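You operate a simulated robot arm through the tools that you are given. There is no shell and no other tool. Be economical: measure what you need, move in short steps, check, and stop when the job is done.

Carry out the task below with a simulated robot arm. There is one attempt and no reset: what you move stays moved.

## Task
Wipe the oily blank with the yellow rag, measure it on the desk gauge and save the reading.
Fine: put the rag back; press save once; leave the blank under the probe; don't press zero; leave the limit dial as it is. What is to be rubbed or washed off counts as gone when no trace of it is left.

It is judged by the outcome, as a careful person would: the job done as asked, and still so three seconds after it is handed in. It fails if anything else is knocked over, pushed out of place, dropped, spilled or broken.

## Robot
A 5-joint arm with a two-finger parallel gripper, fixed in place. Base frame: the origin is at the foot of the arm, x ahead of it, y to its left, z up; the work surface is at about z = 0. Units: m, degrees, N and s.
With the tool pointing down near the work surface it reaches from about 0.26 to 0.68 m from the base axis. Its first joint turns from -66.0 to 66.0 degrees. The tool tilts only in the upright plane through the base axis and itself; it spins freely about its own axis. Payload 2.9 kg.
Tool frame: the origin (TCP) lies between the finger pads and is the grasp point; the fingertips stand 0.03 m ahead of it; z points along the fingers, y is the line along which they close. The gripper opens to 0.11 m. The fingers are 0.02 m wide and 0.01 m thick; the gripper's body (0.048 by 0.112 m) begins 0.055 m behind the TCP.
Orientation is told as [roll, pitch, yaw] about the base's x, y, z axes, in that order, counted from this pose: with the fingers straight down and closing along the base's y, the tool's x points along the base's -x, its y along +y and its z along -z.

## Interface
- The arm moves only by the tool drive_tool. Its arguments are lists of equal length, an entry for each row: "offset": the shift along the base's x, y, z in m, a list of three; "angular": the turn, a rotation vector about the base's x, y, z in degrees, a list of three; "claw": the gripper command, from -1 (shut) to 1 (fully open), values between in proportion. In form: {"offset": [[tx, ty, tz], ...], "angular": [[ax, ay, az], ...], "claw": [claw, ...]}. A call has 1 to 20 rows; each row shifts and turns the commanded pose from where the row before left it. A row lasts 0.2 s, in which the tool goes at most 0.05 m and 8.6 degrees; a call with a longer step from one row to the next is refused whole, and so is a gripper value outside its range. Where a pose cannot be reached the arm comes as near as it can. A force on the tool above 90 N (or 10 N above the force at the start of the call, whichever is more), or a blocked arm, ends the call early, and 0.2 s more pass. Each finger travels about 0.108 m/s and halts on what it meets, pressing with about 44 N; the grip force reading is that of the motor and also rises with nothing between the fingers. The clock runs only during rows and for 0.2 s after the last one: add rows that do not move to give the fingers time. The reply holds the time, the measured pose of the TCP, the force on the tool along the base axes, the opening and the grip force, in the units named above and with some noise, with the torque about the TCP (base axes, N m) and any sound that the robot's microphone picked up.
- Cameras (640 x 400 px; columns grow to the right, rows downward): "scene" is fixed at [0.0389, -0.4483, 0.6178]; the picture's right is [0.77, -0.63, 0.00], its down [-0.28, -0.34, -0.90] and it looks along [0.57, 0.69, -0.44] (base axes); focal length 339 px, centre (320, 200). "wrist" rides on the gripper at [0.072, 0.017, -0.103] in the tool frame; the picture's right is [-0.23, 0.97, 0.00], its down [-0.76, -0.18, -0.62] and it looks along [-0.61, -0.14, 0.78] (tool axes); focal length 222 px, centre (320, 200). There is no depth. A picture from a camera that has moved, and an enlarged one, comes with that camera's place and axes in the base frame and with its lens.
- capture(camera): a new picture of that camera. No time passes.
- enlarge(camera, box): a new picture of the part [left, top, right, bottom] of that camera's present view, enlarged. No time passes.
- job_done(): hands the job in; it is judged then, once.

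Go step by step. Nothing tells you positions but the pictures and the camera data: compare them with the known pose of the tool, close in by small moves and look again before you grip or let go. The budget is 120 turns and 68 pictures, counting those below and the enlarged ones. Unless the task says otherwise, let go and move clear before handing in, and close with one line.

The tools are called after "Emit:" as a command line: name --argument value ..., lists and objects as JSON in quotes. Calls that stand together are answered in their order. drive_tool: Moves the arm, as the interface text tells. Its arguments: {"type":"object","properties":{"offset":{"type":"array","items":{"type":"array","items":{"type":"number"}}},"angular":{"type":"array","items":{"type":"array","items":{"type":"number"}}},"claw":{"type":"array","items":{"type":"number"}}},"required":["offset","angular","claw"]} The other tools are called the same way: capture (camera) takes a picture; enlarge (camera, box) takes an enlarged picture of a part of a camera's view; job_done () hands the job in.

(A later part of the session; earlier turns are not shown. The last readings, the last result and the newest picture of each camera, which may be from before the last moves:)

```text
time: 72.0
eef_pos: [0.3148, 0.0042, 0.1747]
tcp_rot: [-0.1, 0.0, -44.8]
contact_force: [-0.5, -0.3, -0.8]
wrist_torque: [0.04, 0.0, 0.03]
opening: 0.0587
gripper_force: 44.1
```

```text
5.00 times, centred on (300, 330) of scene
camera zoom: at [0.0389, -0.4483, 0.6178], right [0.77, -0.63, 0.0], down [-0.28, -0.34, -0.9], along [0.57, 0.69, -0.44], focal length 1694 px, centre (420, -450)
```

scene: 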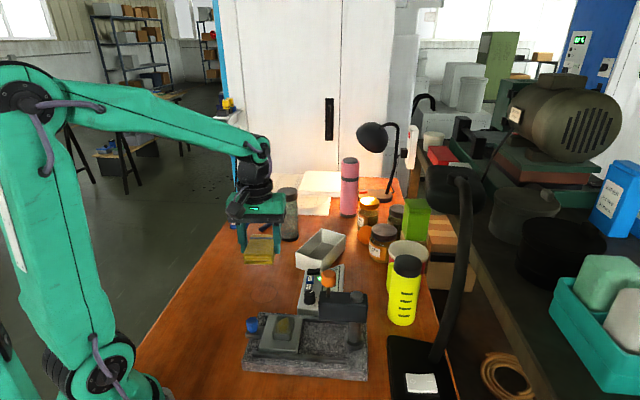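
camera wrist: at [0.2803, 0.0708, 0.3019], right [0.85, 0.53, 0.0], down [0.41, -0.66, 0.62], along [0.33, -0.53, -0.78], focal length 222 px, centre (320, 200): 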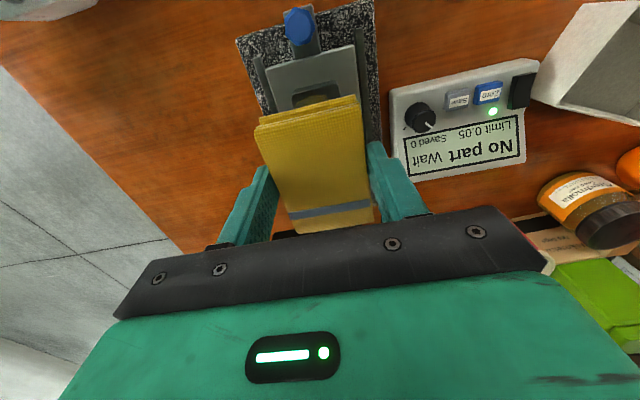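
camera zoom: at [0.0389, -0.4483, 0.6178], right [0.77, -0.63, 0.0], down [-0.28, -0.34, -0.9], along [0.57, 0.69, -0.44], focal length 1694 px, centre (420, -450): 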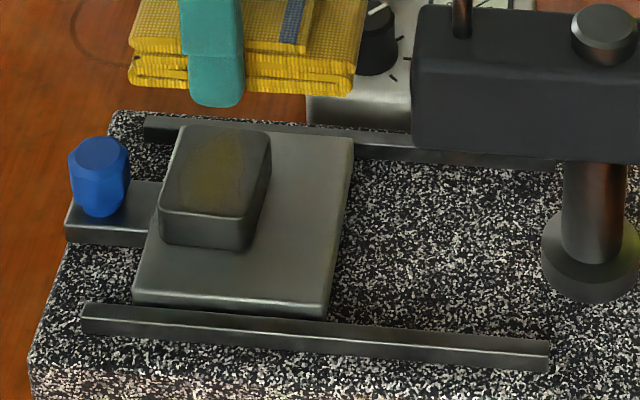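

Emit:
enlarge --camera "scene" --box '[278, 310, 310, 342]'

```text
12.50 times, centred on (294, 326) of scene
camera zoom: at [0.0389, -0.4483, 0.6178], right [0.77, -0.63, 0.0], down [-0.28, -0.34, -0.9], along [0.57, 0.69, -0.44], focal length 4234 px, centre (645, -1375)
```

zoom: 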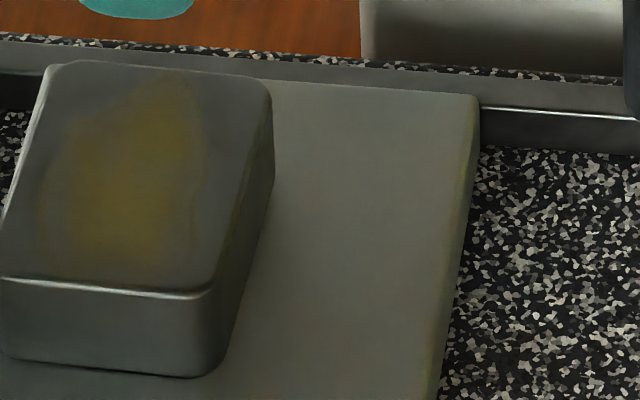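

The film has faded evenly. The blank likely rides with the rag under heavy load, so I'll try a very light press, letting the rag slip over the blank.

Emit:
drive_tool --offset '[[0, 0, -0.03], [0, 0, -0.03], [0, 0, -0.015], [0, 0, -0.003], [0, 0, -0.001], [0, 0, 0]]' --angular '[[0, 0, 0], [0, 0, 0], [0, 0, 0], [0, 0, 0], [0, 0, 0], [0, 0, 0]]' --claw '[-0.2, -0.2, -0.2, -0.2, -0.2, -0.2]'

Emit:
drive_tool --offset '[[0, 0, -0.0007], [0, 0, 0]]' --angular '[[0, 0, 0], [0, 0, 0]]' --claw '[-0.2, -0.2]'

```text
time: 73.4
eef_pos: [0.3154, 0.0035, 0.0945]
tcp_rot: [0.0, 0.1, -44.8]
contact_force: [-3.4, -3.6, 13.1]
wrist_torque: [-0.03, 0.03, 0.04]
opening: 0.0585
gripper_force: 43.9
```

```text
time: 74.0
eef_pos: [0.3166, 0.0047, 0.0948]
tcp_rot: [0.1, -0.2, -44.8]
contact_force: [-4.1, -3.9, 22.3]
wrist_torque: [-0.02, 0.2, 0.04]
opening: 0.0587
gripper_force: 44.3
```

Emit:
drive_tool --offset '[[0, 0, 0.0013], [-0.003, -0.003, 0], [0, 0, 0]]' --angular '[[0, 0, 0], [0, 0, 0], [0, 0, 0]]' --claw '[-0.2, -0.2, -0.2]'

Emit:
enlarge --camera "scene" --box '[265, 310, 325, 358]'

Emit:
drive_tool --offset '[[0.003, 0.003, 0], [0.003, 0.003, 0], [0, 0, 0]]' --angular '[[0, 0, 0], [0, 0, 0], [0, 0, 0]]' --claw '[-0.2, -0.2, -0.2]'

Emit:
enlarge --camera "scene" --box '[265, 310, 325, 358]'

```text
time: 74.8
eef_pos: [0.3126, 0.002, 0.0952]
tcp_rot: [0.0, 0.1, -44.8]
contact_force: [0.8, 0.1, 0.0]
wrist_torque: [0.04, 0.0, 0.01]
opening: 0.0588
gripper_force: 44.4
```

```text
8.33 times, centred on (295, 334) of scene
camera zoom: at [0.0389, -0.4483, 0.6178], right [0.77, -0.63, 0.0], down [-0.28, -0.34, -0.9], along [0.57, 0.69, -0.44], focal length 2823 px, centre (528, -917)
```

zoom: 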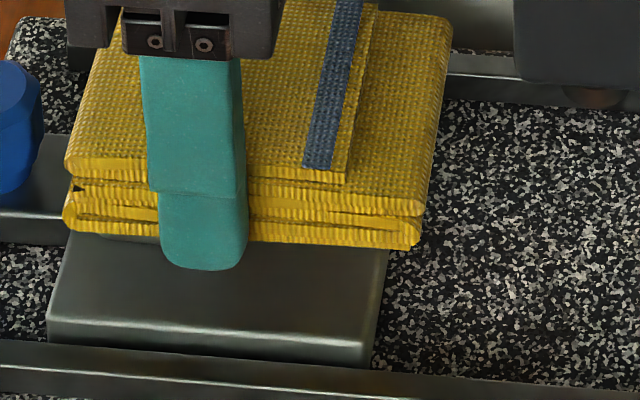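

```text
time: 75.6
eef_pos: [0.3183, 0.0075, 0.0949]
tcp_rot: [0.0, -0.1, -44.8]
contact_force: [0.2, -0.2, 0.2]
wrist_torque: [0.02, 0.03, -0.02]
opening: 0.0588
gripper_force: 43.6
```

```text
8.33 times, centred on (295, 334) of scene
camera zoom: at [0.0389, -0.4483, 0.6178], right [0.77, -0.63, 0.0], down [-0.28, -0.34, -0.9], along [0.57, 0.69, -0.44], focal length 2823 px, centre (528, -917)
```

zoom: 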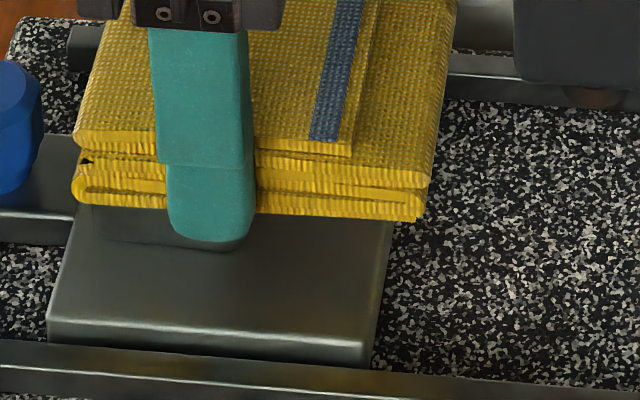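

Emit:
drive_tool --offset '[[-0.003, -0.003, -0.0008], [0, 0, 0]]' --angular '[[0, 0, 0], [0, 0, 0]]' --claw '[-0.2, -0.2]'

Emit:
drive_tool --offset '[[-0.003, -0.003, 0], [0, 0, 0]]' --angular '[[0, 0, 0], [0, 0, 0]]' --claw '[-0.2, -0.2]'

Emit:
drive_tool --offset '[[0.003, 0.003, -0.0003], [0.003, 0.003, 0], [0, 0, 0]]' --angular '[[0, 0, 0], [0, 0, 0], [0, 0, 0]]' --claw '[-0.2, -0.2, -0.2]'

```text
time: 76.2
eef_pos: [0.3152, 0.0051, 0.0964]
tcp_rot: [0.0, -0.1, -44.9]
contact_force: [0.3, -0.3, 0.1]
wrist_torque: [-0.01, 0.01, 0.0]
opening: 0.0586
gripper_force: 44.2
```

```text
time: 76.8
eef_pos: [0.3139, 0.0023, 0.095]
tcp_rot: [0.0, -0.2, -44.9]
contact_force: [2.0, 1.0, 6.1]
wrist_torque: [0.05, -0.09, -0.01]
opening: 0.0588
gripper_force: 43.9
```

```text
time: 77.6
eef_pos: [0.3188, 0.0096, 0.0952]
tcp_rot: [0.0, 0.0, -44.7]
contact_force: [-7.2, -8.6, 28.5]
wrist_torque: [-0.04, 0.23, 0.04]
opening: 0.0588
gripper_force: 43.6
```

Emit:
enlarge --camera "scene" --box '[265, 310, 325, 358]'

Emit:
drive_tool --offset '[[-0.003, -0.003, 0], [-0.003, -0.003, 0], [0, 0, 0]]' --angular '[[0, 0, 0], [0, 0, 0], [0, 0, 0]]' --claw '[-0.2, -0.2, -0.2]'

Emit:
enlarge --camera "scene" --box '[265, 310, 325, 358]'

```text
8.33 times, centred on (295, 334) of scene
camera zoom: at [0.0387, -0.4483, 0.6178], right [0.77, -0.63, 0.0], down [-0.28, -0.34, -0.9], along [0.57, 0.69, -0.44], focal length 2823 px, centre (528, -917)
```

zoom: 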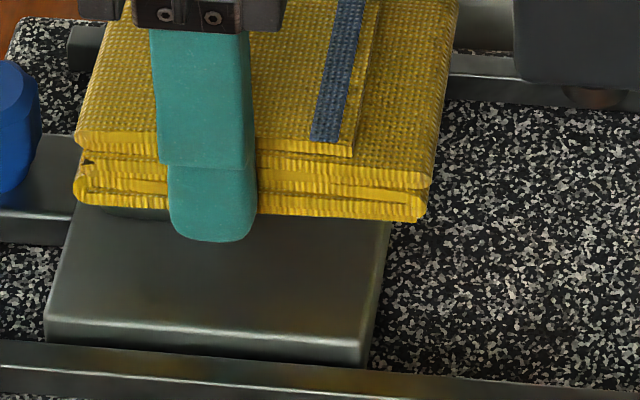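

```text
time: 78.4
eef_pos: [0.3138, 0.0025, 0.0948]
tcp_rot: [0.1, -0.3, -44.8]
contact_force: [6.7, 5.9, 21.5]
wrist_torque: [0.3, -0.08, -0.09]
opening: 0.0584
gripper_force: 44.0
```

```text
8.33 times, centred on (295, 334) of scene
camera zoom: at [0.0388, -0.4483, 0.6178], right [0.77, -0.63, 0.0], down [-0.28, -0.34, -0.9], along [0.57, 0.69, -0.44], focal length 2823 px, centre (528, -917)
```

zoom: 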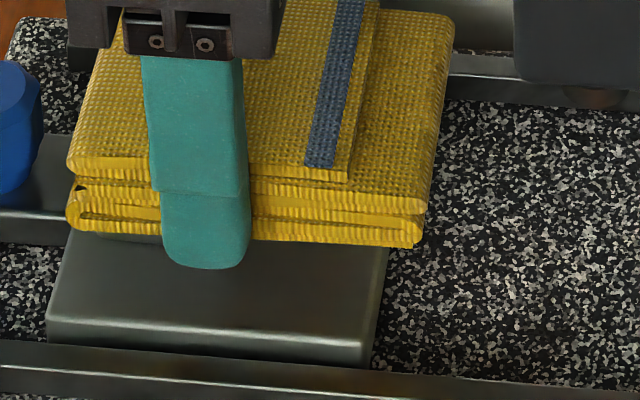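

The pictures show the blank riding along with the rag at this load. I'll back off to just a few newtons so its own weight holds it.

Emit:
drive_tool --offset '[[0.003, 0.003, 0.0012], [0, 0, 0]]' --angular '[[0, 0, 0], [0, 0, 0]]' --claw '[-0.2, -0.2]'

Emit:
drive_tool --offset '[[0, 0, -0.0003], [0, 0, 0]]' --angular '[[0, 0, 0], [0, 0, 0]]' --claw '[-0.2, -0.2]'

Emit:
drive_tool --offset '[[0, 0, -0.0003], [0, 0, 0]]' --angular '[[0, 0, 0], [0, 0, 0]]' --claw '[-0.2, -0.2]'

```text
time: 79.0
eef_pos: [0.3135, 0.0044, 0.0947]
tcp_rot: [-0.1, 0.0, -44.8]
contact_force: [-12.9, -8.8, 35.2]
wrist_torque: [0.04, 0.18, 0.1]
opening: 0.0586
gripper_force: 44.2
```

```text
time: 79.6
eef_pos: [0.3156, 0.0055, 0.094]
tcp_rot: [0.1, 0.0, -44.8]
contact_force: [-8.0, -6.8, 32.1]
wrist_torque: [0.0, 0.34, 0.09]
opening: 0.0587
gripper_force: 43.5
```

```text
time: 80.2
eef_pos: [0.3158, 0.0049, 0.0939]
tcp_rot: [0.1, -0.1, -44.8]
contact_force: [-6.9, -5.0, 35.3]
wrist_torque: [0.0, 0.32, 0.09]
opening: 0.0588
gripper_force: 43.7
```

Emit:
drive_tool --offset '[[0, 0, 0.0012], [0, 0, 0]]' --angular '[[0, 0, 0], [0, 0, 0]]' --claw '[-0.2, -0.2]'

Emit:
drive_tool --offset '[[0, 0, 0.0005], [0, 0, 0]]' --angular '[[0, 0, 0], [0, 0, 0]]' --claw '[-0.2, -0.2]'

Emit:
drive_tool --offset '[[0.002, 0.002, 0], [0, 0, 0]]' --angular '[[0, 0, 0], [0, 0, 0]]' --claw '[-0.2, -0.2]'

Emit:
drive_tool --offset '[[-0.002, -0.002, 0], [-0.002, -0.002, 0], [0, 0, 0]]' --angular '[[0, 0, 0], [0, 0, 0], [0, 0, 0]]' --claw '[-0.2, -0.2, -0.2]'

```text
time: 80.8
eef_pos: [0.3149, 0.005, 0.0963]
tcp_rot: [0.0, 0.0, -44.7]
contact_force: [3.0, 1.0, 5.3]
wrist_torque: [0.02, -0.15, -0.02]
opening: 0.0585
gripper_force: 43.2
```

```text
time: 81.4
eef_pos: [0.3145, 0.0049, 0.0957]
tcp_rot: [-0.1, 0.1, -44.9]
contact_force: [0.6, 0.3, -0.7]
wrist_torque: [0.0, 0.01, 0.03]
opening: 0.059
gripper_force: 43.9
```

```text
time: 82.0
eef_pos: [0.3162, 0.0079, 0.0954]
tcp_rot: [0.0, 0.0, -44.7]
contact_force: [-0.3, -0.5, 0.0]
wrist_torque: [-0.01, 0.03, -0.02]
opening: 0.0587
gripper_force: 43.9
```

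```text
time: 82.8
eef_pos: [0.3116, 0.0028, 0.0956]
tcp_rot: [0.0, 0.0, -44.8]
contact_force: [-0.8, 0.0, 0.2]
wrist_torque: [-0.02, -0.01, 0.01]
opening: 0.0588
gripper_force: 43.8
```

Emit:
drive_tool --offset '[[0.002, 0.002, -0.0004], [0, 0, 0]]' --angular '[[0, 0, 0], [0, 0, 0]]' --claw '[-0.2, -0.2]'

Emit:
drive_tool --offset '[[0.002, 0.002, 0], [0, 0, 0]]' --angular '[[0, 0, 0], [0, 0, 0]]' --claw '[-0.2, -0.2]'

Emit:
drive_tool --offset '[[-0.002, -0.002, 0], [-0.002, -0.002, 0], [0, 0, 0]]' --angular '[[0, 0, 0], [0, 0, 0], [0, 0, 0]]' --claw '[-0.2, -0.2, -0.2]'

```text
time: 83.4
eef_pos: [0.3142, 0.0041, 0.0957]
tcp_rot: [-0.1, -0.1, -44.9]
contact_force: [-1.0, 0.3, -0.7]
wrist_torque: [-0.01, -0.01, 0.0]
opening: 0.0585
gripper_force: 44.3
```

```text
time: 84.0
eef_pos: [0.3164, 0.006, 0.0967]
tcp_rot: [0.0, 0.0, -44.8]
contact_force: [0.4, -0.8, -0.1]
wrist_torque: [0.01, 0.02, -0.01]
opening: 0.0588
gripper_force: 44.2
```

```text
time: 84.8
eef_pos: [0.3127, 0.0022, 0.0954]
tcp_rot: [0.0, -0.1, -44.8]
contact_force: [-0.3, -0.3, -0.4]
wrist_torque: [0.03, 0.01, 0.0]
opening: 0.0586
gripper_force: 43.7
```

Emit:
drive_tool --offset '[[0.002, 0.002, -0.0004], [0, 0, 0]]' --angular '[[0, 0, 0], [0, 0, 0]]' --claw '[-0.2, -0.2]'

Emit:
drive_tool --offset '[[0.002, 0.002, 0], [0, 0, 0]]' --angular '[[0, 0, 0], [0, 0, 0]]' --claw '[-0.2, -0.2]'

Emit:
drive_tool --offset '[[-0.002, -0.002, 0], [-0.002, -0.002, 0], [0, 0, 0]]' --angular '[[0, 0, 0], [0, 0, 0], [0, 0, 0]]' --claw '[-0.2, -0.2, -0.2]'

Emit:
enlarge --camera "scene" --box '[265, 310, 325, 358]'

```text
time: 85.4
eef_pos: [0.3144, 0.0046, 0.0969]
tcp_rot: [0.0, 0.0, -44.8]
contact_force: [-0.1, 0.4, -0.1]
wrist_torque: [0.02, -0.01, 0.02]
opening: 0.0588
gripper_force: 44.0
```

```text
time: 86.0
eef_pos: [0.3184, 0.0081, 0.0954]
tcp_rot: [0.0, 0.0, -44.8]
contact_force: [-0.2, -0.5, 0.3]
wrist_torque: [0.0, 0.02, -0.02]
opening: 0.0584
gripper_force: 44.3
```

```text
time: 86.8
eef_pos: [0.3126, 0.0029, 0.0974]
tcp_rot: [0.0, 0.0, -44.9]
contact_force: [1.0, -0.4, 0.1]
wrist_torque: [-0.03, 0.03, 0.02]
opening: 0.0589
gripper_force: 44.3
```

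```text
8.33 times, centred on (295, 334) of scene
camera zoom: at [0.0389, -0.4483, 0.6178], right [0.77, -0.63, 0.0], down [-0.28, -0.34, -0.9], along [0.57, 0.69, -0.44], focal length 2823 px, centre (528, -917)
```

zoom: 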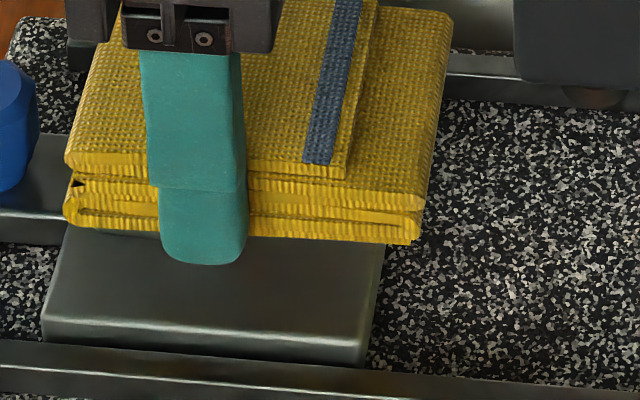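

Emit:
drive_tool --offset '[[0.002, 0.002, -0.0007], [0.002, 0.002, 0], [-0.002, -0.002, 0], [-0.002, -0.002, 0], [0.002, 0.002, 0], [0.002, 0.002, 0], [-0.002, -0.002, 0], [-0.002, -0.002, 0], [0.002, 0.002, 0], [0.002, 0.002, 0], [-0.002, -0.002, 0], [-0.002, -0.002, 0], [0.002, 0.002, 0], [0.002, 0.002, 0], [-0.002, -0.002, 0], [-0.002, -0.002, 0], [0.002, 0.002, 0], [0, 0, 0]]' --angular '[[0, 0, 0], [0, 0, 0], [0, 0, 0], [0, 0, 0], [0, 0, 0], [0, 0, 0], [0, 0, 0], [0, 0, 0], [0, 0, 0], [0, 0, 0], [0, 0, 0], [0, 0, 0], [0, 0, 0], [0, 0, 0], [0, 0, 0], [0, 0, 0], [0, 0, 0], [0, 0, 0]]' --claw '[-0.2, -0.2, -0.2, -0.2, -0.2, -0.2, -0.2, -0.2, -0.2, -0.2, -0.2, -0.2, -0.2, -0.2, -0.2, -0.2, -0.2, -0.2]'

Emit:
drive_tool --offset '[[0, 0, 0.02], [0, 0, 0.03], [0, 0, 0.03], [0, 0, 0]]' --angular '[[0, 0, 0], [0, 0, 0], [0, 0, 0], [0, 0, 0]]' --claw '[-0.2, -0.2, -0.2, -0.2]'

Emit:
enlarge --camera "scene" --box '[260, 305, 320, 353]'

```text
time: 90.6
eef_pos: [0.3141, 0.0051, 0.0958]
tcp_rot: [-0.1, 0.1, -44.8]
contact_force: [-1.8, -3.3, 7.5]
wrist_torque: [-0.02, 0.03, 0.01]
opening: 0.0587
gripper_force: 44.4
```

```text
time: 91.6
eef_pos: [0.3138, 0.0038, 0.1748]
tcp_rot: [0.0, 0.0, -44.7]
contact_force: [0.1, 0.4, -0.1]
wrist_torque: [-0.01, -0.03, -0.01]
opening: 0.0588
gripper_force: 43.8
```

```text
8.33 times, centred on (290, 329) of scene
camera zoom: at [0.0389, -0.4483, 0.6178], right [0.77, -0.63, 0.0], down [-0.28, -0.34, -0.9], along [0.57, 0.69, -0.44], focal length 2823 px, centre (570, -875)
```

zoom: 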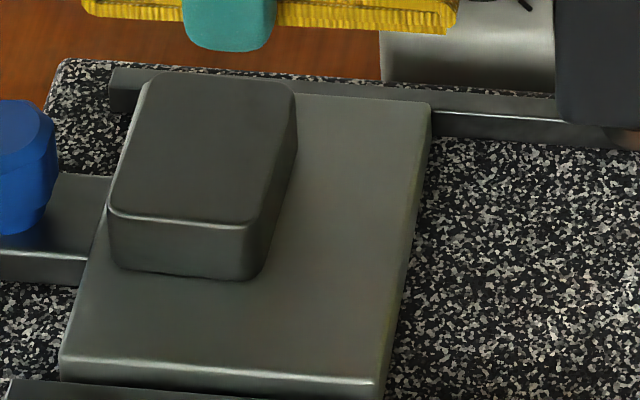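

The blank looks completely clean now. I'll carry the rag back to its home pose (0.334, 0.225, yaw 49°).

Emit:
drive_tool --offset '[[0, 0.01, 0.02], [0, 0.02, 0.01], [0.002, 0.02, 0], [0.002, 0.02, 0], [0.002, 0.02, 0], [0.002, 0.02, 0], [0.002, 0.02, 0], [0.002, 0.02, 0], [0.002, 0.02, 0], [0.002, 0.02, 0], [0.002, 0.02, 0], [0.002, 0.012, 0], [0, 0, 0]]' --angular '[[0, 0, 7.8], [0, 0, 7.8], [0, 0, 7.8], [0, 0, 7.8], [0, 0, 7.8], [0, 0, 7.8], [0, 0, 7.8], [0, 0, 7.8], [0, 0, 7.8], [0, 0, 7.8], [0, 0, 7.8], [0, 0, 7.8], [0, 0, 0]]' --claw '[-0.2, -0.2, -0.2, -0.2, -0.2, -0.2, -0.2, -0.2, -0.2, -0.2, -0.2, -0.2, -0.2]'

```text
time: 94.4
eef_pos: [0.3339, 0.227, 0.2051]
tcp_rot: [0.1, 0.0, 48.9]
contact_force: [-0.3, 0.8, -0.1]
wrist_torque: [0.02, 0.0, 0.01]
opening: 0.0585
gripper_force: 44.2
```

Emit:
drive_tool --offset '[[0, -0.001, -0.04], [0, 0, -0.04], [0, 0, -0.04], [0, 0, -0.03], [0, 0, -0.015], [0, 0, -0.003], [0, 0, -0.002], [0, 0, 0]]' --angular '[[0, 0, 0], [0, 0, 0], [0, 0, 0], [0, 0, 0], [0, 0, 0], [0, 0, 0], [0, 0, 0], [0, 0, 0]]' --claw '[-0.2, -0.2, -0.2, -0.2, -0.2, -0.2, -0.2, -0.2]'

Emit:
enlarge --camera "scene" --box '[180, 210, 320, 310]'

```text
time: 96.2
eef_pos: [0.3355, 0.2255, 0.0363]
tcp_rot: [0.0, 0.0, 48.8]
contact_force: [0.8, 0.9, -0.1]
wrist_torque: [0.02, -0.01, -0.02]
opening: 0.0586
gripper_force: 44.4
```

```text
4.00 times, centred on (250, 260) of scene
camera zoom: at [0.0389, -0.4483, 0.6178], right [0.77, -0.63, 0.0], down [-0.28, -0.34, -0.9], along [0.57, 0.69, -0.44], focal length 1355 px, centre (600, -40)
```

zoom: 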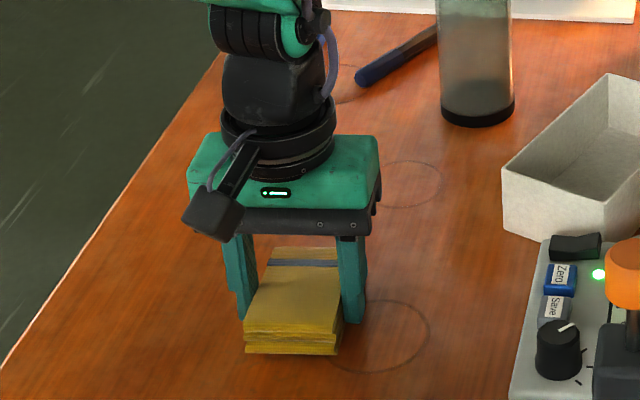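

The rag is hovering about 5 mm up. I'll lower until it just touches, then open and lift clear.

Emit:
drive_tool --offset '[[0, 0, -0.002], [0, 0, -0.0015], [0, 0, 0], [0, 0, 0], [0, 0, 0], [0, 0, 0]]' --angular '[[0, 0, 0], [0, 0, 0], [0, 0, 0], [0, 0, 0], [0, 0, 0], [0, 0, 0]]' --claw '[-0.2, -0.2, -0.2, 0.3, 0.7, 0.9]'

Emit:
drive_tool --offset '[[0, 0, 0.02], [0, 0, 0.04], [0, 0, 0.05], [0, 0, 0.05], [0, 0, 0]]' --angular '[[0, 0, 0], [0, 0, 0], [0, 0, 0], [0, 0, 0], [0, 0, 0]]' --claw '[0.9, 0.9, 0.9, 0.9, 0.9]'

Emit:
enlarge --camera "scene" --box '[180, 210, 320, 310]'

```text
time: 97.6
eef_pos: [0.3341, 0.2249, 0.0332]
tcp_rot: [0.0, 0.1, 48.8]
contact_force: [-0.3, 0.1, -0.5]
wrist_torque: [-0.01, 0.02, 0.03]
opening: 0.1046
gripper_force: 0.0
```

```text
time: 98.8
eef_pos: [0.3371, 0.2241, 0.1937]
tcp_rot: [0.0, -0.1, 48.8]
contact_force: [-0.5, 0.8, 0.0]
wrist_torque: [0.02, 0.05, -0.06]
opening: 0.1046
gripper_force: 0.1
```

```text
4.00 times, centred on (250, 260) of scene
camera zoom: at [0.0388, -0.4483, 0.6178], right [0.77, -0.63, 0.0], down [-0.28, -0.34, -0.9], along [0.57, 0.69, -0.44], focal length 1355 px, centre (600, -40)
```

zoom: 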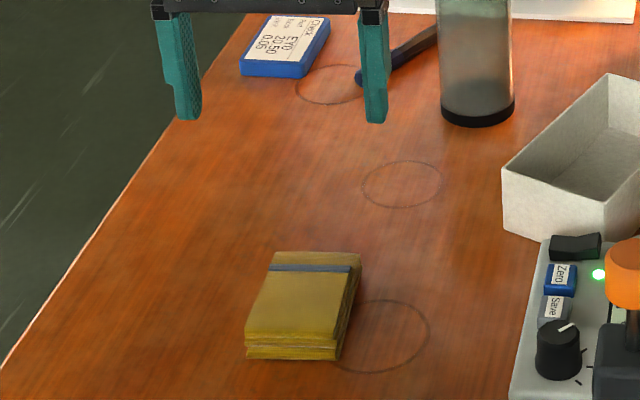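

The rag is back in place. Next I'll look closely at the probe and at the blank surface.

Emit:
enlarge --camera "scene" --box '[265, 270, 375, 350]'

Emit:
enlarge --camera "scene" --box '[300, 260, 350, 325]'

```text
5.00 times, centred on (320, 310) of scene
camera zoom: at [0.0388, -0.4483, 0.6178], right [0.77, -0.63, 0.0], down [-0.28, -0.34, -0.9], along [0.57, 0.69, -0.44], focal length 1694 px, centre (320, -350)
```

zoom: 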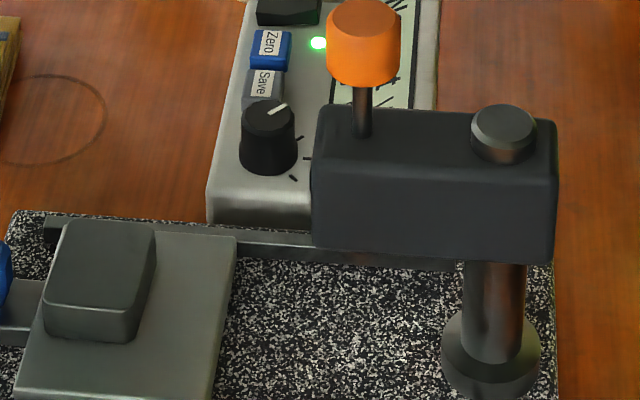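

```text
6.15 times, centred on (325, 292) of scene
camera zoom: at [0.0388, -0.4483, 0.6178], right [0.77, -0.63, 0.0], down [-0.28, -0.34, -0.9], along [0.57, 0.69, -0.44], focal length 2084 px, centre (289, -369)
```

zoom: 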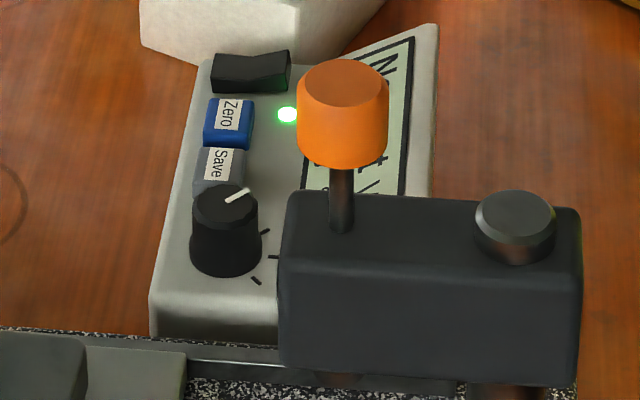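

The Save button is grey, next to the blue Zero. The blank now sits about 1.5 cm back and 0.7 cm sideways from the carriage centre, so I'll go look from above with an empty gripper and recentre it.

Emit:
drive_tool --offset '[[0, -0.01, 0.02], [0, -0.02, 0], [-0.002, -0.02, 0], [-0.002, -0.02, 0], [-0.002, -0.02, 0], [-0.002, -0.02, 0], [-0.002, -0.02, 0], [-0.002, -0.02, 0], [-0.002, -0.02, 0], [-0.003, -0.02, 0], [-0.005, -0.01, 0], [-0.005, -0.004, 0], [0, 0, 0]]' --angular '[[0, 0, -7.8], [0, 0, -7.8], [0, 0, -7.8], [0, 0, -7.8], [0, 0, -7.8], [0, 0, -7.8], [0, 0, -7.8], [0, 0, -7.8], [0, 0, -7.8], [0, 0, -7.8], [0, 0, -7.8], [0, 0, -7.8], [0, 0, 0]]' --claw '[0.9, 0.9, 0.9, 0.9, 0.9, 0.9, 0.9, 0.9, 0.9, 0.9, 0.9, 0.9, 0.9]'

Emit:
capture --camera "wrist"

```text
time: 101.6
eef_pos: [0.3094, 0.0192, 0.2124]
tcp_rot: [0.0, 0.0, -44.9]
contact_force: [0.3, 0.6, 1.2]
wrist_torque: [-0.02, 0.03, -0.02]
opening: 0.1043
gripper_force: 0.1
```

```text
29 pictures are left
camera wrist: at [0.2708, 0.0838, 0.3161], right [0.85, 0.53, 0.0], down [0.41, -0.66, 0.62], along [0.33, -0.53, -0.78], focal length 222 px, centre (320, 200)
```

wrist: 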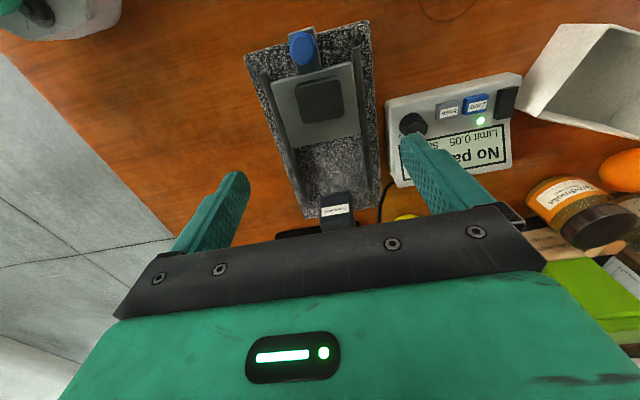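

The blank is at about (0.304, 0.028) and the carriage centre at about (0.311, 0.018). I'll descend with a narrower opening, grip the blank by its sides, and re-place it centred.

Emit:
drive_tool --offset '[[-0.003, 0.004, -0.03], [-0.003, 0.003, -0.03], [0, 0, -0.03], [0, 0, -0.02], [0, 0, 0]]' --angular '[[0, 0, 0], [0, 0, 0], [0, 0, 0], [0, 0, 0], [0, 0, 0]]' --claw '[0.4, 0.4, 0.4, 0.4, 0.4]'

Emit:
enlarge --camera "scene" --box '[240, 280, 340, 360]'

Emit:
enlarge --camera "wrist" --box '[160, 0, 480, 240]'

```text
time: 102.8
eef_pos: [0.3028, 0.0284, 0.1015]
tcp_rot: [0.1, -0.1, -44.7]
contact_force: [0.2, -0.4, -0.5]
wrist_torque: [-0.02, 0.02, 0.0]
opening: 0.0771
gripper_force: 0.0
```

```text
5.00 times, centred on (290, 320) of scene
camera zoom: at [0.0389, -0.4483, 0.6178], right [0.77, -0.63, 0.0], down [-0.28, -0.34, -0.9], along [0.57, 0.69, -0.44], focal length 1694 px, centre (470, -400)
```

zoom: 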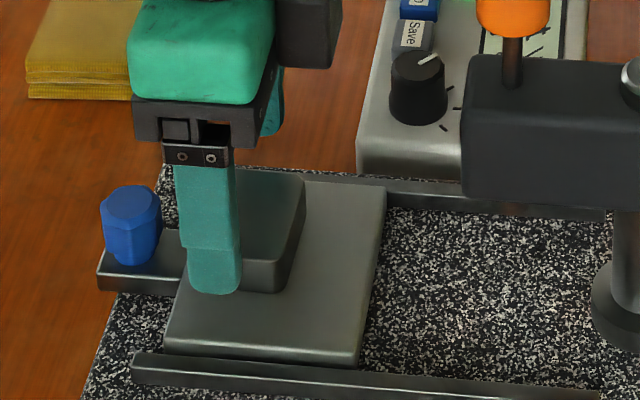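

```text
1.67 times, centred on (320, 120) of wrist
camera zoom: at [0.2636, 0.0905, 0.2047], right [0.85, 0.53, 0.0], down [0.42, -0.66, 0.62], along [0.33, -0.53, -0.78], focal length 370 px, centre (320, 333)
```

zoom: 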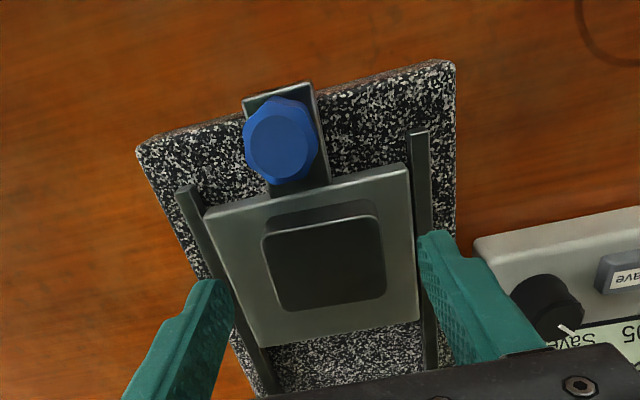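

The fingers bracket the blank well. I'll lower and close on it.

Emit:
drive_tool --offset '[[0.001, -0.0005, -0.009], [0, 0, -0.008], [0, 0, 0], [0, 0, 0], [0, 0, 0], [0, 0, 0]]' --angular '[[0, 0, 0], [0, 0, 0], [0, 0, 0], [0, 0, 0], [0, 0, 0], [0, 0, 0]]' --claw '[0.4, 0.4, 0.0, -0.3, -0.3, -0.3]'

Emit:
enlarge --camera "scene" --box '[240, 280, 340, 360]'

```text
time: 104.2
eef_pos: [0.3032, 0.0271, 0.0848]
tcp_rot: [0.0, 0.0, -44.8]
contact_force: [1.2, -1.8, 0.1]
wrist_torque: [-0.05, -0.1, -0.02]
opening: 0.0496
gripper_force: 43.7
```

```text
5.00 times, centred on (290, 320) of scene
camera zoom: at [0.0389, -0.4483, 0.6178], right [0.77, -0.63, 0.0], down [-0.28, -0.34, -0.9], along [0.57, 0.69, -0.44], focal length 1694 px, centre (470, -400)
```

zoom: 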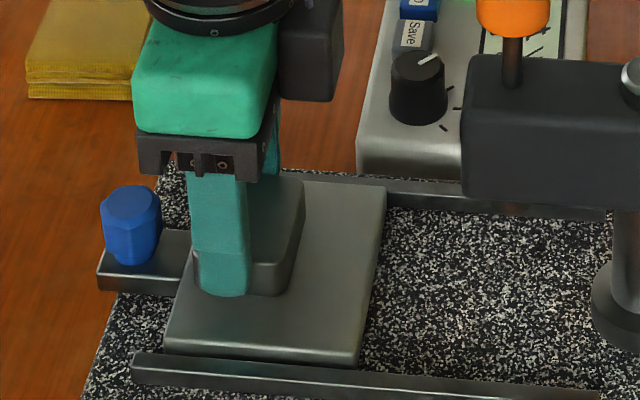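

Gripped (0.050 wide). I'll lift it 4 mm, shift it forward along the rails, set it down and release.

Emit:
drive_tool --offset '[[0, 0, 0.004], [0.004, -0.005, 0], [0.004, -0.005, 0], [0, 0, 0], [0, 0, -0.002], [0, 0, -0.002], [0, 0, 0]]' --angular '[[0, 0, 0], [0, 0, 0], [0, 0, 0], [0, 0, 0], [0, 0, 0], [0, 0, 0], [0, 0, 0]]' --claw '[-0.3, -0.3, -0.3, -0.3, -0.3, -0.3, -0.3]'

Emit:
enlarge --camera "scene" --box '[240, 280, 340, 360]'

```text
time: 105.8
eef_pos: [0.3108, 0.017, 0.0853]
tcp_rot: [0.0, 0.0, -44.8]
contact_force: [-0.2, 0.1, -3.1]
wrist_torque: [0.01, 0.02, 0.0]
opening: 0.0496
gripper_force: 44.0
```

```text
5.00 times, centred on (290, 320) of scene
camera zoom: at [0.0389, -0.4483, 0.6178], right [0.77, -0.63, 0.0], down [-0.28, -0.34, -0.9], along [0.57, 0.69, -0.44], focal length 1694 px, centre (470, -400)
```

zoom: 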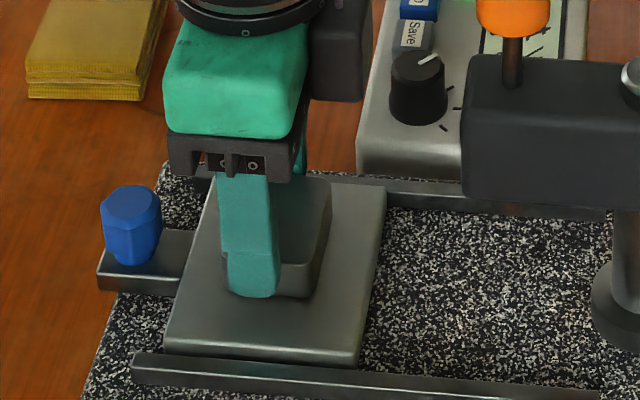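

The 3 N reading is the blank still hanging. I'll lower 1 mm more, then release and rise.

Emit:
drive_tool --offset '[[0, 0, -0.001], [0, 0, 0], [0, 0, 0], [0, 0, 0], [0, 0, 0.03], [0, 0, 0.04], [0, 0, 0.04], [0, 0, 0]]' --angular '[[0, 0, 0], [0, 0, 0], [0, 0, 0], [0, 0, 0], [0, 0, 0], [0, 0, 0], [0, 0, 0], [0, 0, 0]]' --claw '[-0.3, 0.1, 0.4, 0.4, 0.4, 0.4, 0.4, 0.4]'

Emit:
enlarge --camera "scene" --box '[240, 280, 340, 360]'

Emit:
enlarge --camera "wrist" --box '[220, 0, 480, 240]'

```text
time: 107.6
eef_pos: [0.3097, 0.0179, 0.1964]
tcp_rot: [0.0, 0.0, -44.9]
contact_force: [-0.4, 0.4, 0.0]
wrist_torque: [-0.01, 0.01, 0.0]
opening: 0.0768
gripper_force: 0.2
```

```text
5.00 times, centred on (290, 320) of scene
camera zoom: at [0.0388, -0.4483, 0.6178], right [0.77, -0.63, 0.0], down [-0.28, -0.34, -0.9], along [0.57, 0.69, -0.44], focal length 1694 px, centre (470, -400)
```

zoom: 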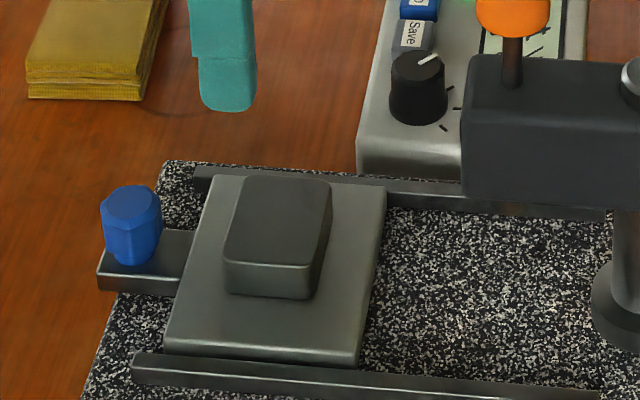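

```text
1.67 times, centred on (350, 120) of wrist
camera zoom: at [0.2715, 0.0822, 0.301], right [0.85, 0.53, 0.0], down [0.42, -0.66, 0.62], along [0.33, -0.53, -0.78], focal length 370 px, centre (270, 333)
```

zoom: 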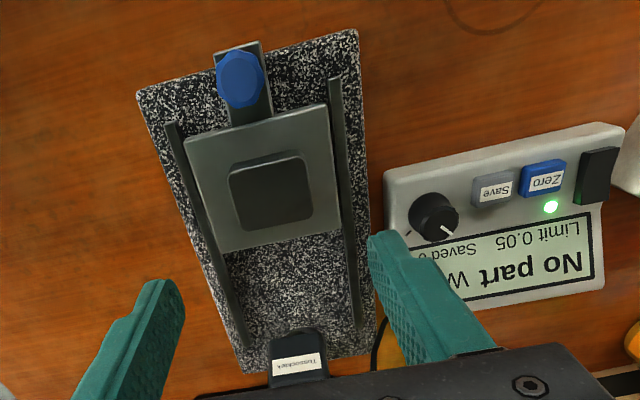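

The blank is centred and clean. Next I'll move over the blue slide knob at about (0.267, 0.059), grip it from the sides and draw the carriage towards the probe.

Emit:
drive_tool --offset '[[-0.015, 0.014, 0], [-0.015, 0.014, 0], [-0.0127, 0.0128, 0], [0, 0, -0.03], [0, 0, -0.03], [0, 0, -0.025], [0, 0, 0]]' --angular '[[0, 0, 0], [0, 0, 0], [0, 0, 0], [0, 0, 0], [0, 0, 0], [0, 0, 0], [0, 0, 0]]' --claw '[0.2, 0.1, 0, 0, 0, 0, 0]'

Emit:
enlarge --camera "scene" --box '[220, 270, 320, 350]'

Emit:
enlarge --camera "wrist" --box '[160, 0, 480, 240]'

```text
time: 109.2
eef_pos: [0.2718, 0.0584, 0.1081]
tcp_rot: [0.0, 0.0, -44.8]
contact_force: [0.4, 0.2, 0.4]
wrist_torque: [-0.02, 0.04, 0.0]
opening: 0.0549
gripper_force: 0.1
```

```text
5.00 times, centred on (270, 310) of scene
camera zoom: at [0.0389, -0.4483, 0.6178], right [0.77, -0.63, 0.0], down [-0.28, -0.34, -0.9], along [0.57, 0.69, -0.44], focal length 1694 px, centre (570, -350)
```

zoom: 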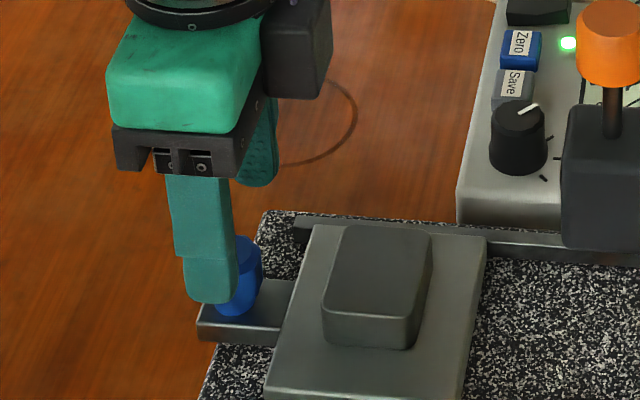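

```text
1.67 times, centred on (320, 120) of wrist
camera zoom: at [0.2312, 0.1209, 0.2119], right [0.85, 0.53, 0.0], down [0.42, -0.66, 0.62], along [0.33, -0.53, -0.78], focal length 370 px, centre (320, 333)
```

zoom: 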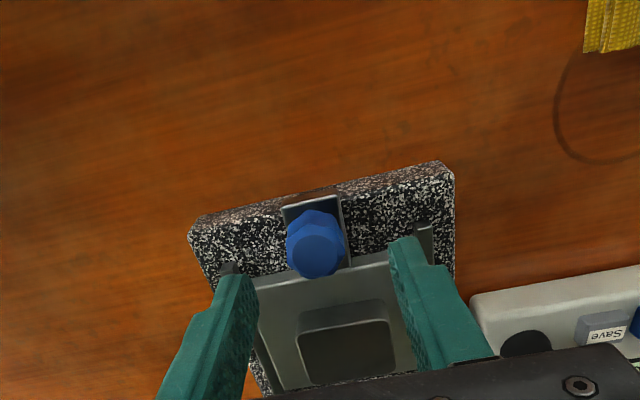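

Emit:
drive_tool --offset '[[-0.003, 0.002, -0.01], [0, 0, -0.012], [0, 0, 0], [0, 0, 0], [0, 0, 0], [0, 0, 0]]' --angular '[[0, 0, 0], [0, 0, 0], [0, 0, 0], [0, 0, 0], [0, 0, 0], [0, 0, 0]]' --claw '[0, 0, -0.4, -0.8, -0.8, -0.8]'

Emit:
enlarge --camera "scene" --box '[220, 270, 320, 350]'

```text
time: 110.6
eef_pos: [0.2648, 0.0594, 0.0856]
tcp_rot: [-0.2, 0.1, -44.8]
contact_force: [-11.2, -18.7, 2.2]
wrist_torque: [-0.35, 0.0, -0.04]
opening: 0.0245
gripper_force: 45.0
```

```text
5.00 times, centred on (270, 310) of scene
camera zoom: at [0.0388, -0.4483, 0.6178], right [0.77, -0.63, 0.0], down [-0.28, -0.34, -0.9], along [0.57, 0.69, -0.44], focal length 1694 px, centre (570, -350)
```

zoom: 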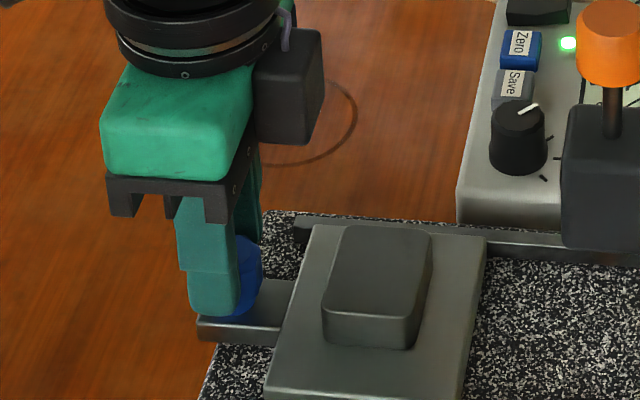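

The knob is gripped. I'll relax the sideways load a little and draw the carriage slowly along the rails.

Emit:
drive_tool --offset '[[-0.001, -0.001, 0], [0.0015, -0.0015, 0], [0.003, -0.003, 0], [0.003, -0.003, 0], [0.003, -0.003, 0], [0.003, -0.003, 0], [0.0015, -0.0015, 0], [0, 0, 0]]' --angular '[[0, 0, 0], [0, 0, 0], [0, 0, 0], [0, 0, 0], [0, 0, 0], [0, 0, 0], [0, 0, 0], [0, 0, 0]]' --claw '[-0.8, -0.8, -0.8, -0.8, -0.8, -0.8, -0.8, -0.8]'

Emit:
enlarge --camera "scene" --box '[230, 260, 370, 372]'

```text
time: 112.4
eef_pos: [0.2797, 0.0439, 0.086]
tcp_rot: [0.2, -0.1, -44.8]
contact_force: [10.1, 10.7, -17.8]
wrist_torque: [0.11, 0.17, 0.06]
opening: 0.0245
gripper_force: 44.9
```

```text
3.57 times, centred on (300, 316) of scene
camera zoom: at [0.0389, -0.4483, 0.6178], right [0.77, -0.63, 0.0], down [-0.28, -0.34, -0.9], along [0.57, 0.69, -0.44], focal length 1210 px, centre (391, -214)
```

zoom: 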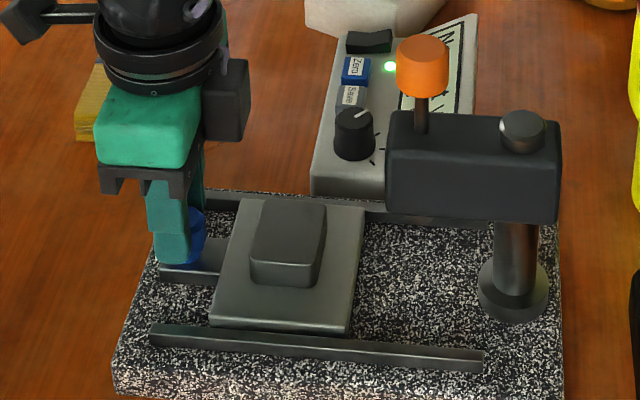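

The carriage slides smoothly with the blank on it. I'll continue another 4.5 cm.

Emit:
drive_tool --offset '[[0.0018, -0.001, -0.0005], [0.003, -0.003, -0.0005], [0.003, -0.003, 0], [0.003, -0.003, 0], [0.003, -0.003, 0], [0.003, -0.003, 0], [0.003, -0.003, 0], [0.003, -0.003, 0], [0.003, -0.003, 0], [0.003, -0.003, 0], [0.0015, -0.0015, 0], [0, 0, 0]]' --angular '[[0, 0, 0], [0, 0, 0], [0, 0, 0], [0, 0, 0], [0, 0, 0], [0, 0, 0], [0, 0, 0], [0, 0, 0], [0, 0, 0], [0, 0, 0], [0, 0, 0], [0, 0, 0]]' --claw '[-0.8, -0.8, -0.8, -0.8, -0.8, -0.8, -0.8, -0.8, -0.8, -0.8, -0.8, -0.8]'

Emit:
enlarge --camera "scene" --box '[230, 260, 370, 372]'

Emit:
capture --camera "wrist"

```text
time: 115.0
eef_pos: [0.3083, 0.0161, 0.0849]
tcp_rot: [0.1, 0.1, -44.7]
contact_force: [17.6, 18.9, -36.4]
wrist_torque: [0.41, 0.05, 0.14]
opening: 0.0243
gripper_force: 44.7
```

```text
3.57 times, centred on (300, 316) of scene
camera zoom: at [0.039, -0.4483, 0.6178], right [0.77, -0.63, 0.0], down [-0.28, -0.34, -0.9], along [0.57, 0.69, -0.44], focal length 1210 px, centre (391, -214)
```

zoom: 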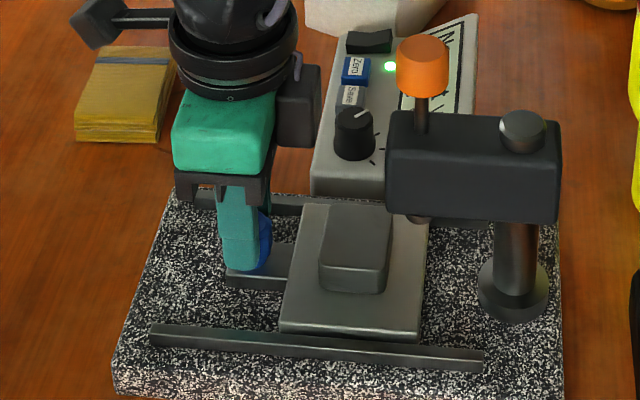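

```text
17 pictures are left
camera wrist: at [0.2702, 0.0796, 0.1889], right [0.85, 0.53, 0.0], down [0.42, -0.66, 0.62], along [0.33, -0.53, -0.78], focal length 222 px, centre (320, 200)
```

wrist: 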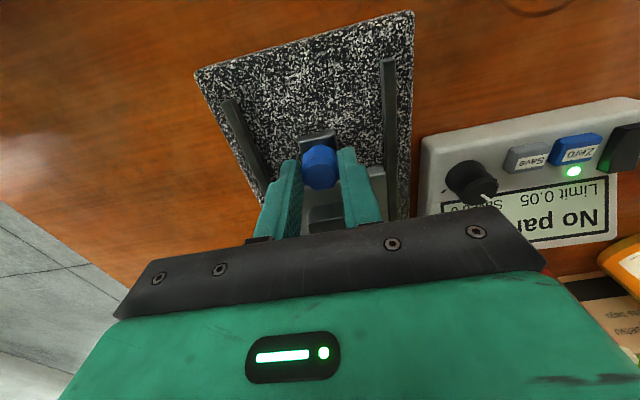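

The probe tip is raised and clears the blank by about 1 cm, with around 37 mm left to travel. To keep the gripper clear of the orange knob, I'll release the blue knob, back off, close the fingers and push from behind.

Emit:
drive_tool --offset '[[0.001, 0.001, -0.0015], [0, 0, 0], [0, 0, 0], [0, 0, 0], [-0.007, 0.007, 0], [-0.007, 0.007, 0], [-0.007, 0.007, 0], [-0.007, 0.007, 0], [0, 0, 0], [0, 0, 0], [0, 0, 0], [0, 0, 0]]' --angular '[[0, 0, 0], [0, 0, 0], [0, 0, 0], [0, 0, 0], [0, 0, 0], [0, 0, 0], [0, 0, 0], [0, 0, 0], [0, 0, 0], [0, 0, 0], [0, 0, 0], [0, 0, 0]]' --claw '[-0.8, -0.8, -0.2, 0, 0, 0, 0, 0, -0.6, -1, -1, -1]'

Emit:
enlarge --camera "scene" --box '[230, 260, 370, 372]'

```text
time: 117.6
eef_pos: [0.2831, 0.0442, 0.0845]
tcp_rot: [0.0, 0.0, -44.8]
contact_force: [1.2, 0.5, -0.6]
wrist_torque: [-0.01, -0.01, 0.05]
opening: 0.0
gripper_force: 37.4
```

```text
3.57 times, centred on (300, 316) of scene
camera zoom: at [0.0389, -0.4483, 0.6178], right [0.77, -0.63, 0.0], down [-0.28, -0.34, -0.9], along [0.57, 0.69, -0.44], focal length 1210 px, centre (391, -214)
```

zoom: 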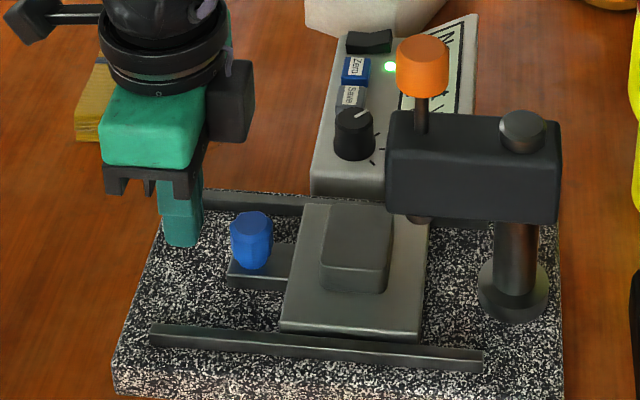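

Emit:
drive_tool --offset '[[0.002, -0.0035, 0], [0.003, -0.003, 0], [0.003, -0.003, 0], [0.003, -0.003, 0], [0.003, -0.003, 0], [0.003, -0.003, 0], [0.003, -0.003, 0], [0.003, -0.003, 0], [0.003, -0.003, 0], [0.003, -0.003, 0], [0.002, -0.002, 0], [0, 0, 0]]' --angular '[[0, 0, 0], [0, 0, 0], [0, 0, 0], [0, 0, 0], [0, 0, 0], [0, 0, 0], [0, 0, 0], [0, 0, 0], [0, 0, 0], [0, 0, 0], [0, 0, 0], [0, 0, 0]]' --claw '[-1, -1, -1, -1, -1, -1, -1, -1, -1, -1, -1, -1]'

Emit:
enlarge --camera "scene" --box '[230, 260, 370, 372]'

```text
time: 120.2
eef_pos: [0.3139, 0.0122, 0.0857]
tcp_rot: [0.0, 0.0, -44.8]
contact_force: [-0.4, 0.4, 0.8]
wrist_torque: [0.0, 0.0, -0.02]
opening: 0.0002
gripper_force: 37.8
```

```text
3.57 times, centred on (300, 316) of scene
camera zoom: at [0.0389, -0.4483, 0.6178], right [0.77, -0.63, 0.0], down [-0.28, -0.34, -0.9], along [0.57, 0.69, -0.44], focal length 1210 px, centre (391, -214)
```

zoom: 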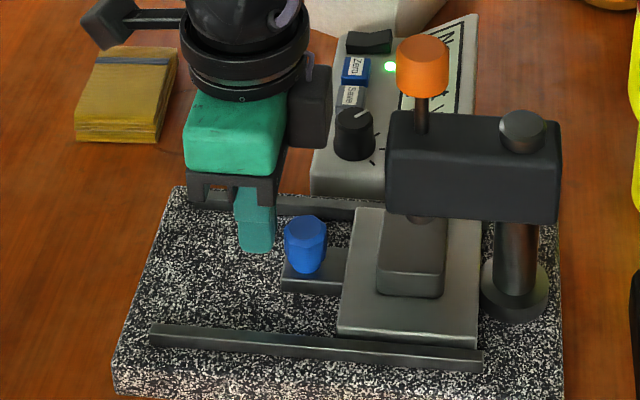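

The blank's centre is about 4 mm short of the probe axis. One more small push should do it.

Emit:
drive_tool --offset '[[0.002, -0.002, 0], [0.002, -0.002, 0], [0.0015, -0.0015, 0], [0.001, -0.001, 0], [0, 0, 0]]' --angular '[[0, 0, 0], [0, 0, 0], [0, 0, 0], [0, 0, 0], [0, 0, 0]]' --claw '[-1, -1, -1, -1, -1]'

Emit:
enlarge --camera "scene" --box '[230, 260, 370, 372]'

```text
time: 121.4
eef_pos: [0.3179, 0.0065, 0.0841]
tcp_rot: [-0.3, 0.3, -44.6]
contact_force: [-25.3, 46.3, 14.4]
wrist_torque: [1.06, 0.31, 0.21]
opening: 0.0
gripper_force: 37.7
```

```text
3.57 times, centred on (300, 316) of scene
camera zoom: at [0.0388, -0.4483, 0.6178], right [0.77, -0.63, 0.0], down [-0.28, -0.34, -0.9], along [0.57, 0.69, -0.44], focal length 1210 px, centre (391, -214)
```

zoom: 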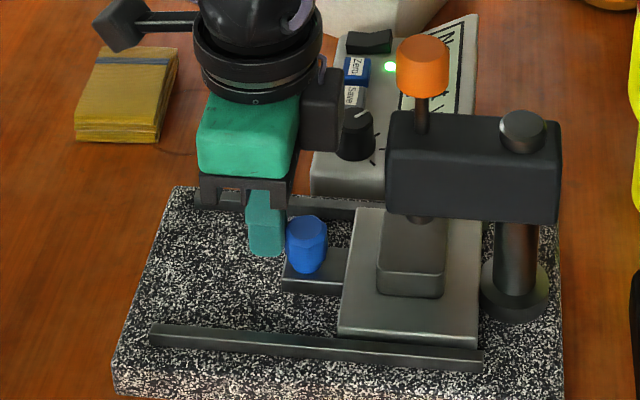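

The carriage is against its end stop, so this is the measuring position. I'll back off, rise, and read the display.

Emit:
drive_tool --offset '[[-0.004, 0.004, 0], [-0.01, 0.01, 0], [0, 0, 0.03], [0, 0, 0.04], [0, 0, 0.04], [0, 0, 0.04], [0, 0.02, 0.02], [0, 0, 0]]' --angular '[[0, 0, 0], [0, 0, 0], [0, 0, 0], [0, 0, 0], [0, 0, 0], [0, 0, 0], [0, 0, 0], [0, 0, 0]]' --claw '[-1, -1, -1, -1, -1, -1, -1, -1]'

Emit:
capture --camera "wrist"

```text
time: 123.2
eef_pos: [0.3042, 0.0411, 0.2556]
tcp_rot: [0.0, 0.0, -44.8]
contact_force: [0.7, -0.3, 0.4]
wrist_torque: [0.03, 0.01, 0.02]
opening: 0.0
gripper_force: 37.6
```

```text
13 pictures are left
camera wrist: at [0.266, 0.1059, 0.3578], right [0.85, 0.53, 0.0], down [0.42, -0.66, 0.62], along [0.33, -0.53, -0.78], focal length 222 px, centre (320, 200)
```

wrist: 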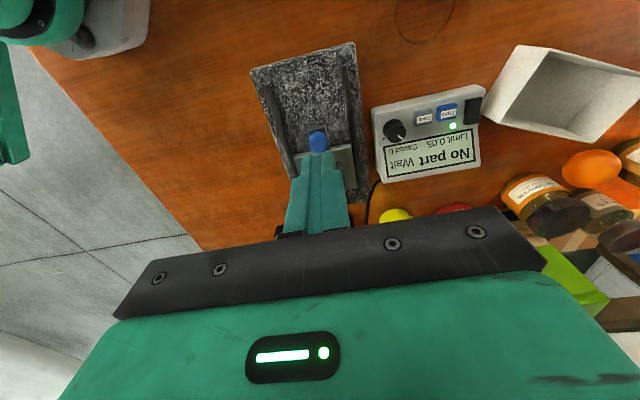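

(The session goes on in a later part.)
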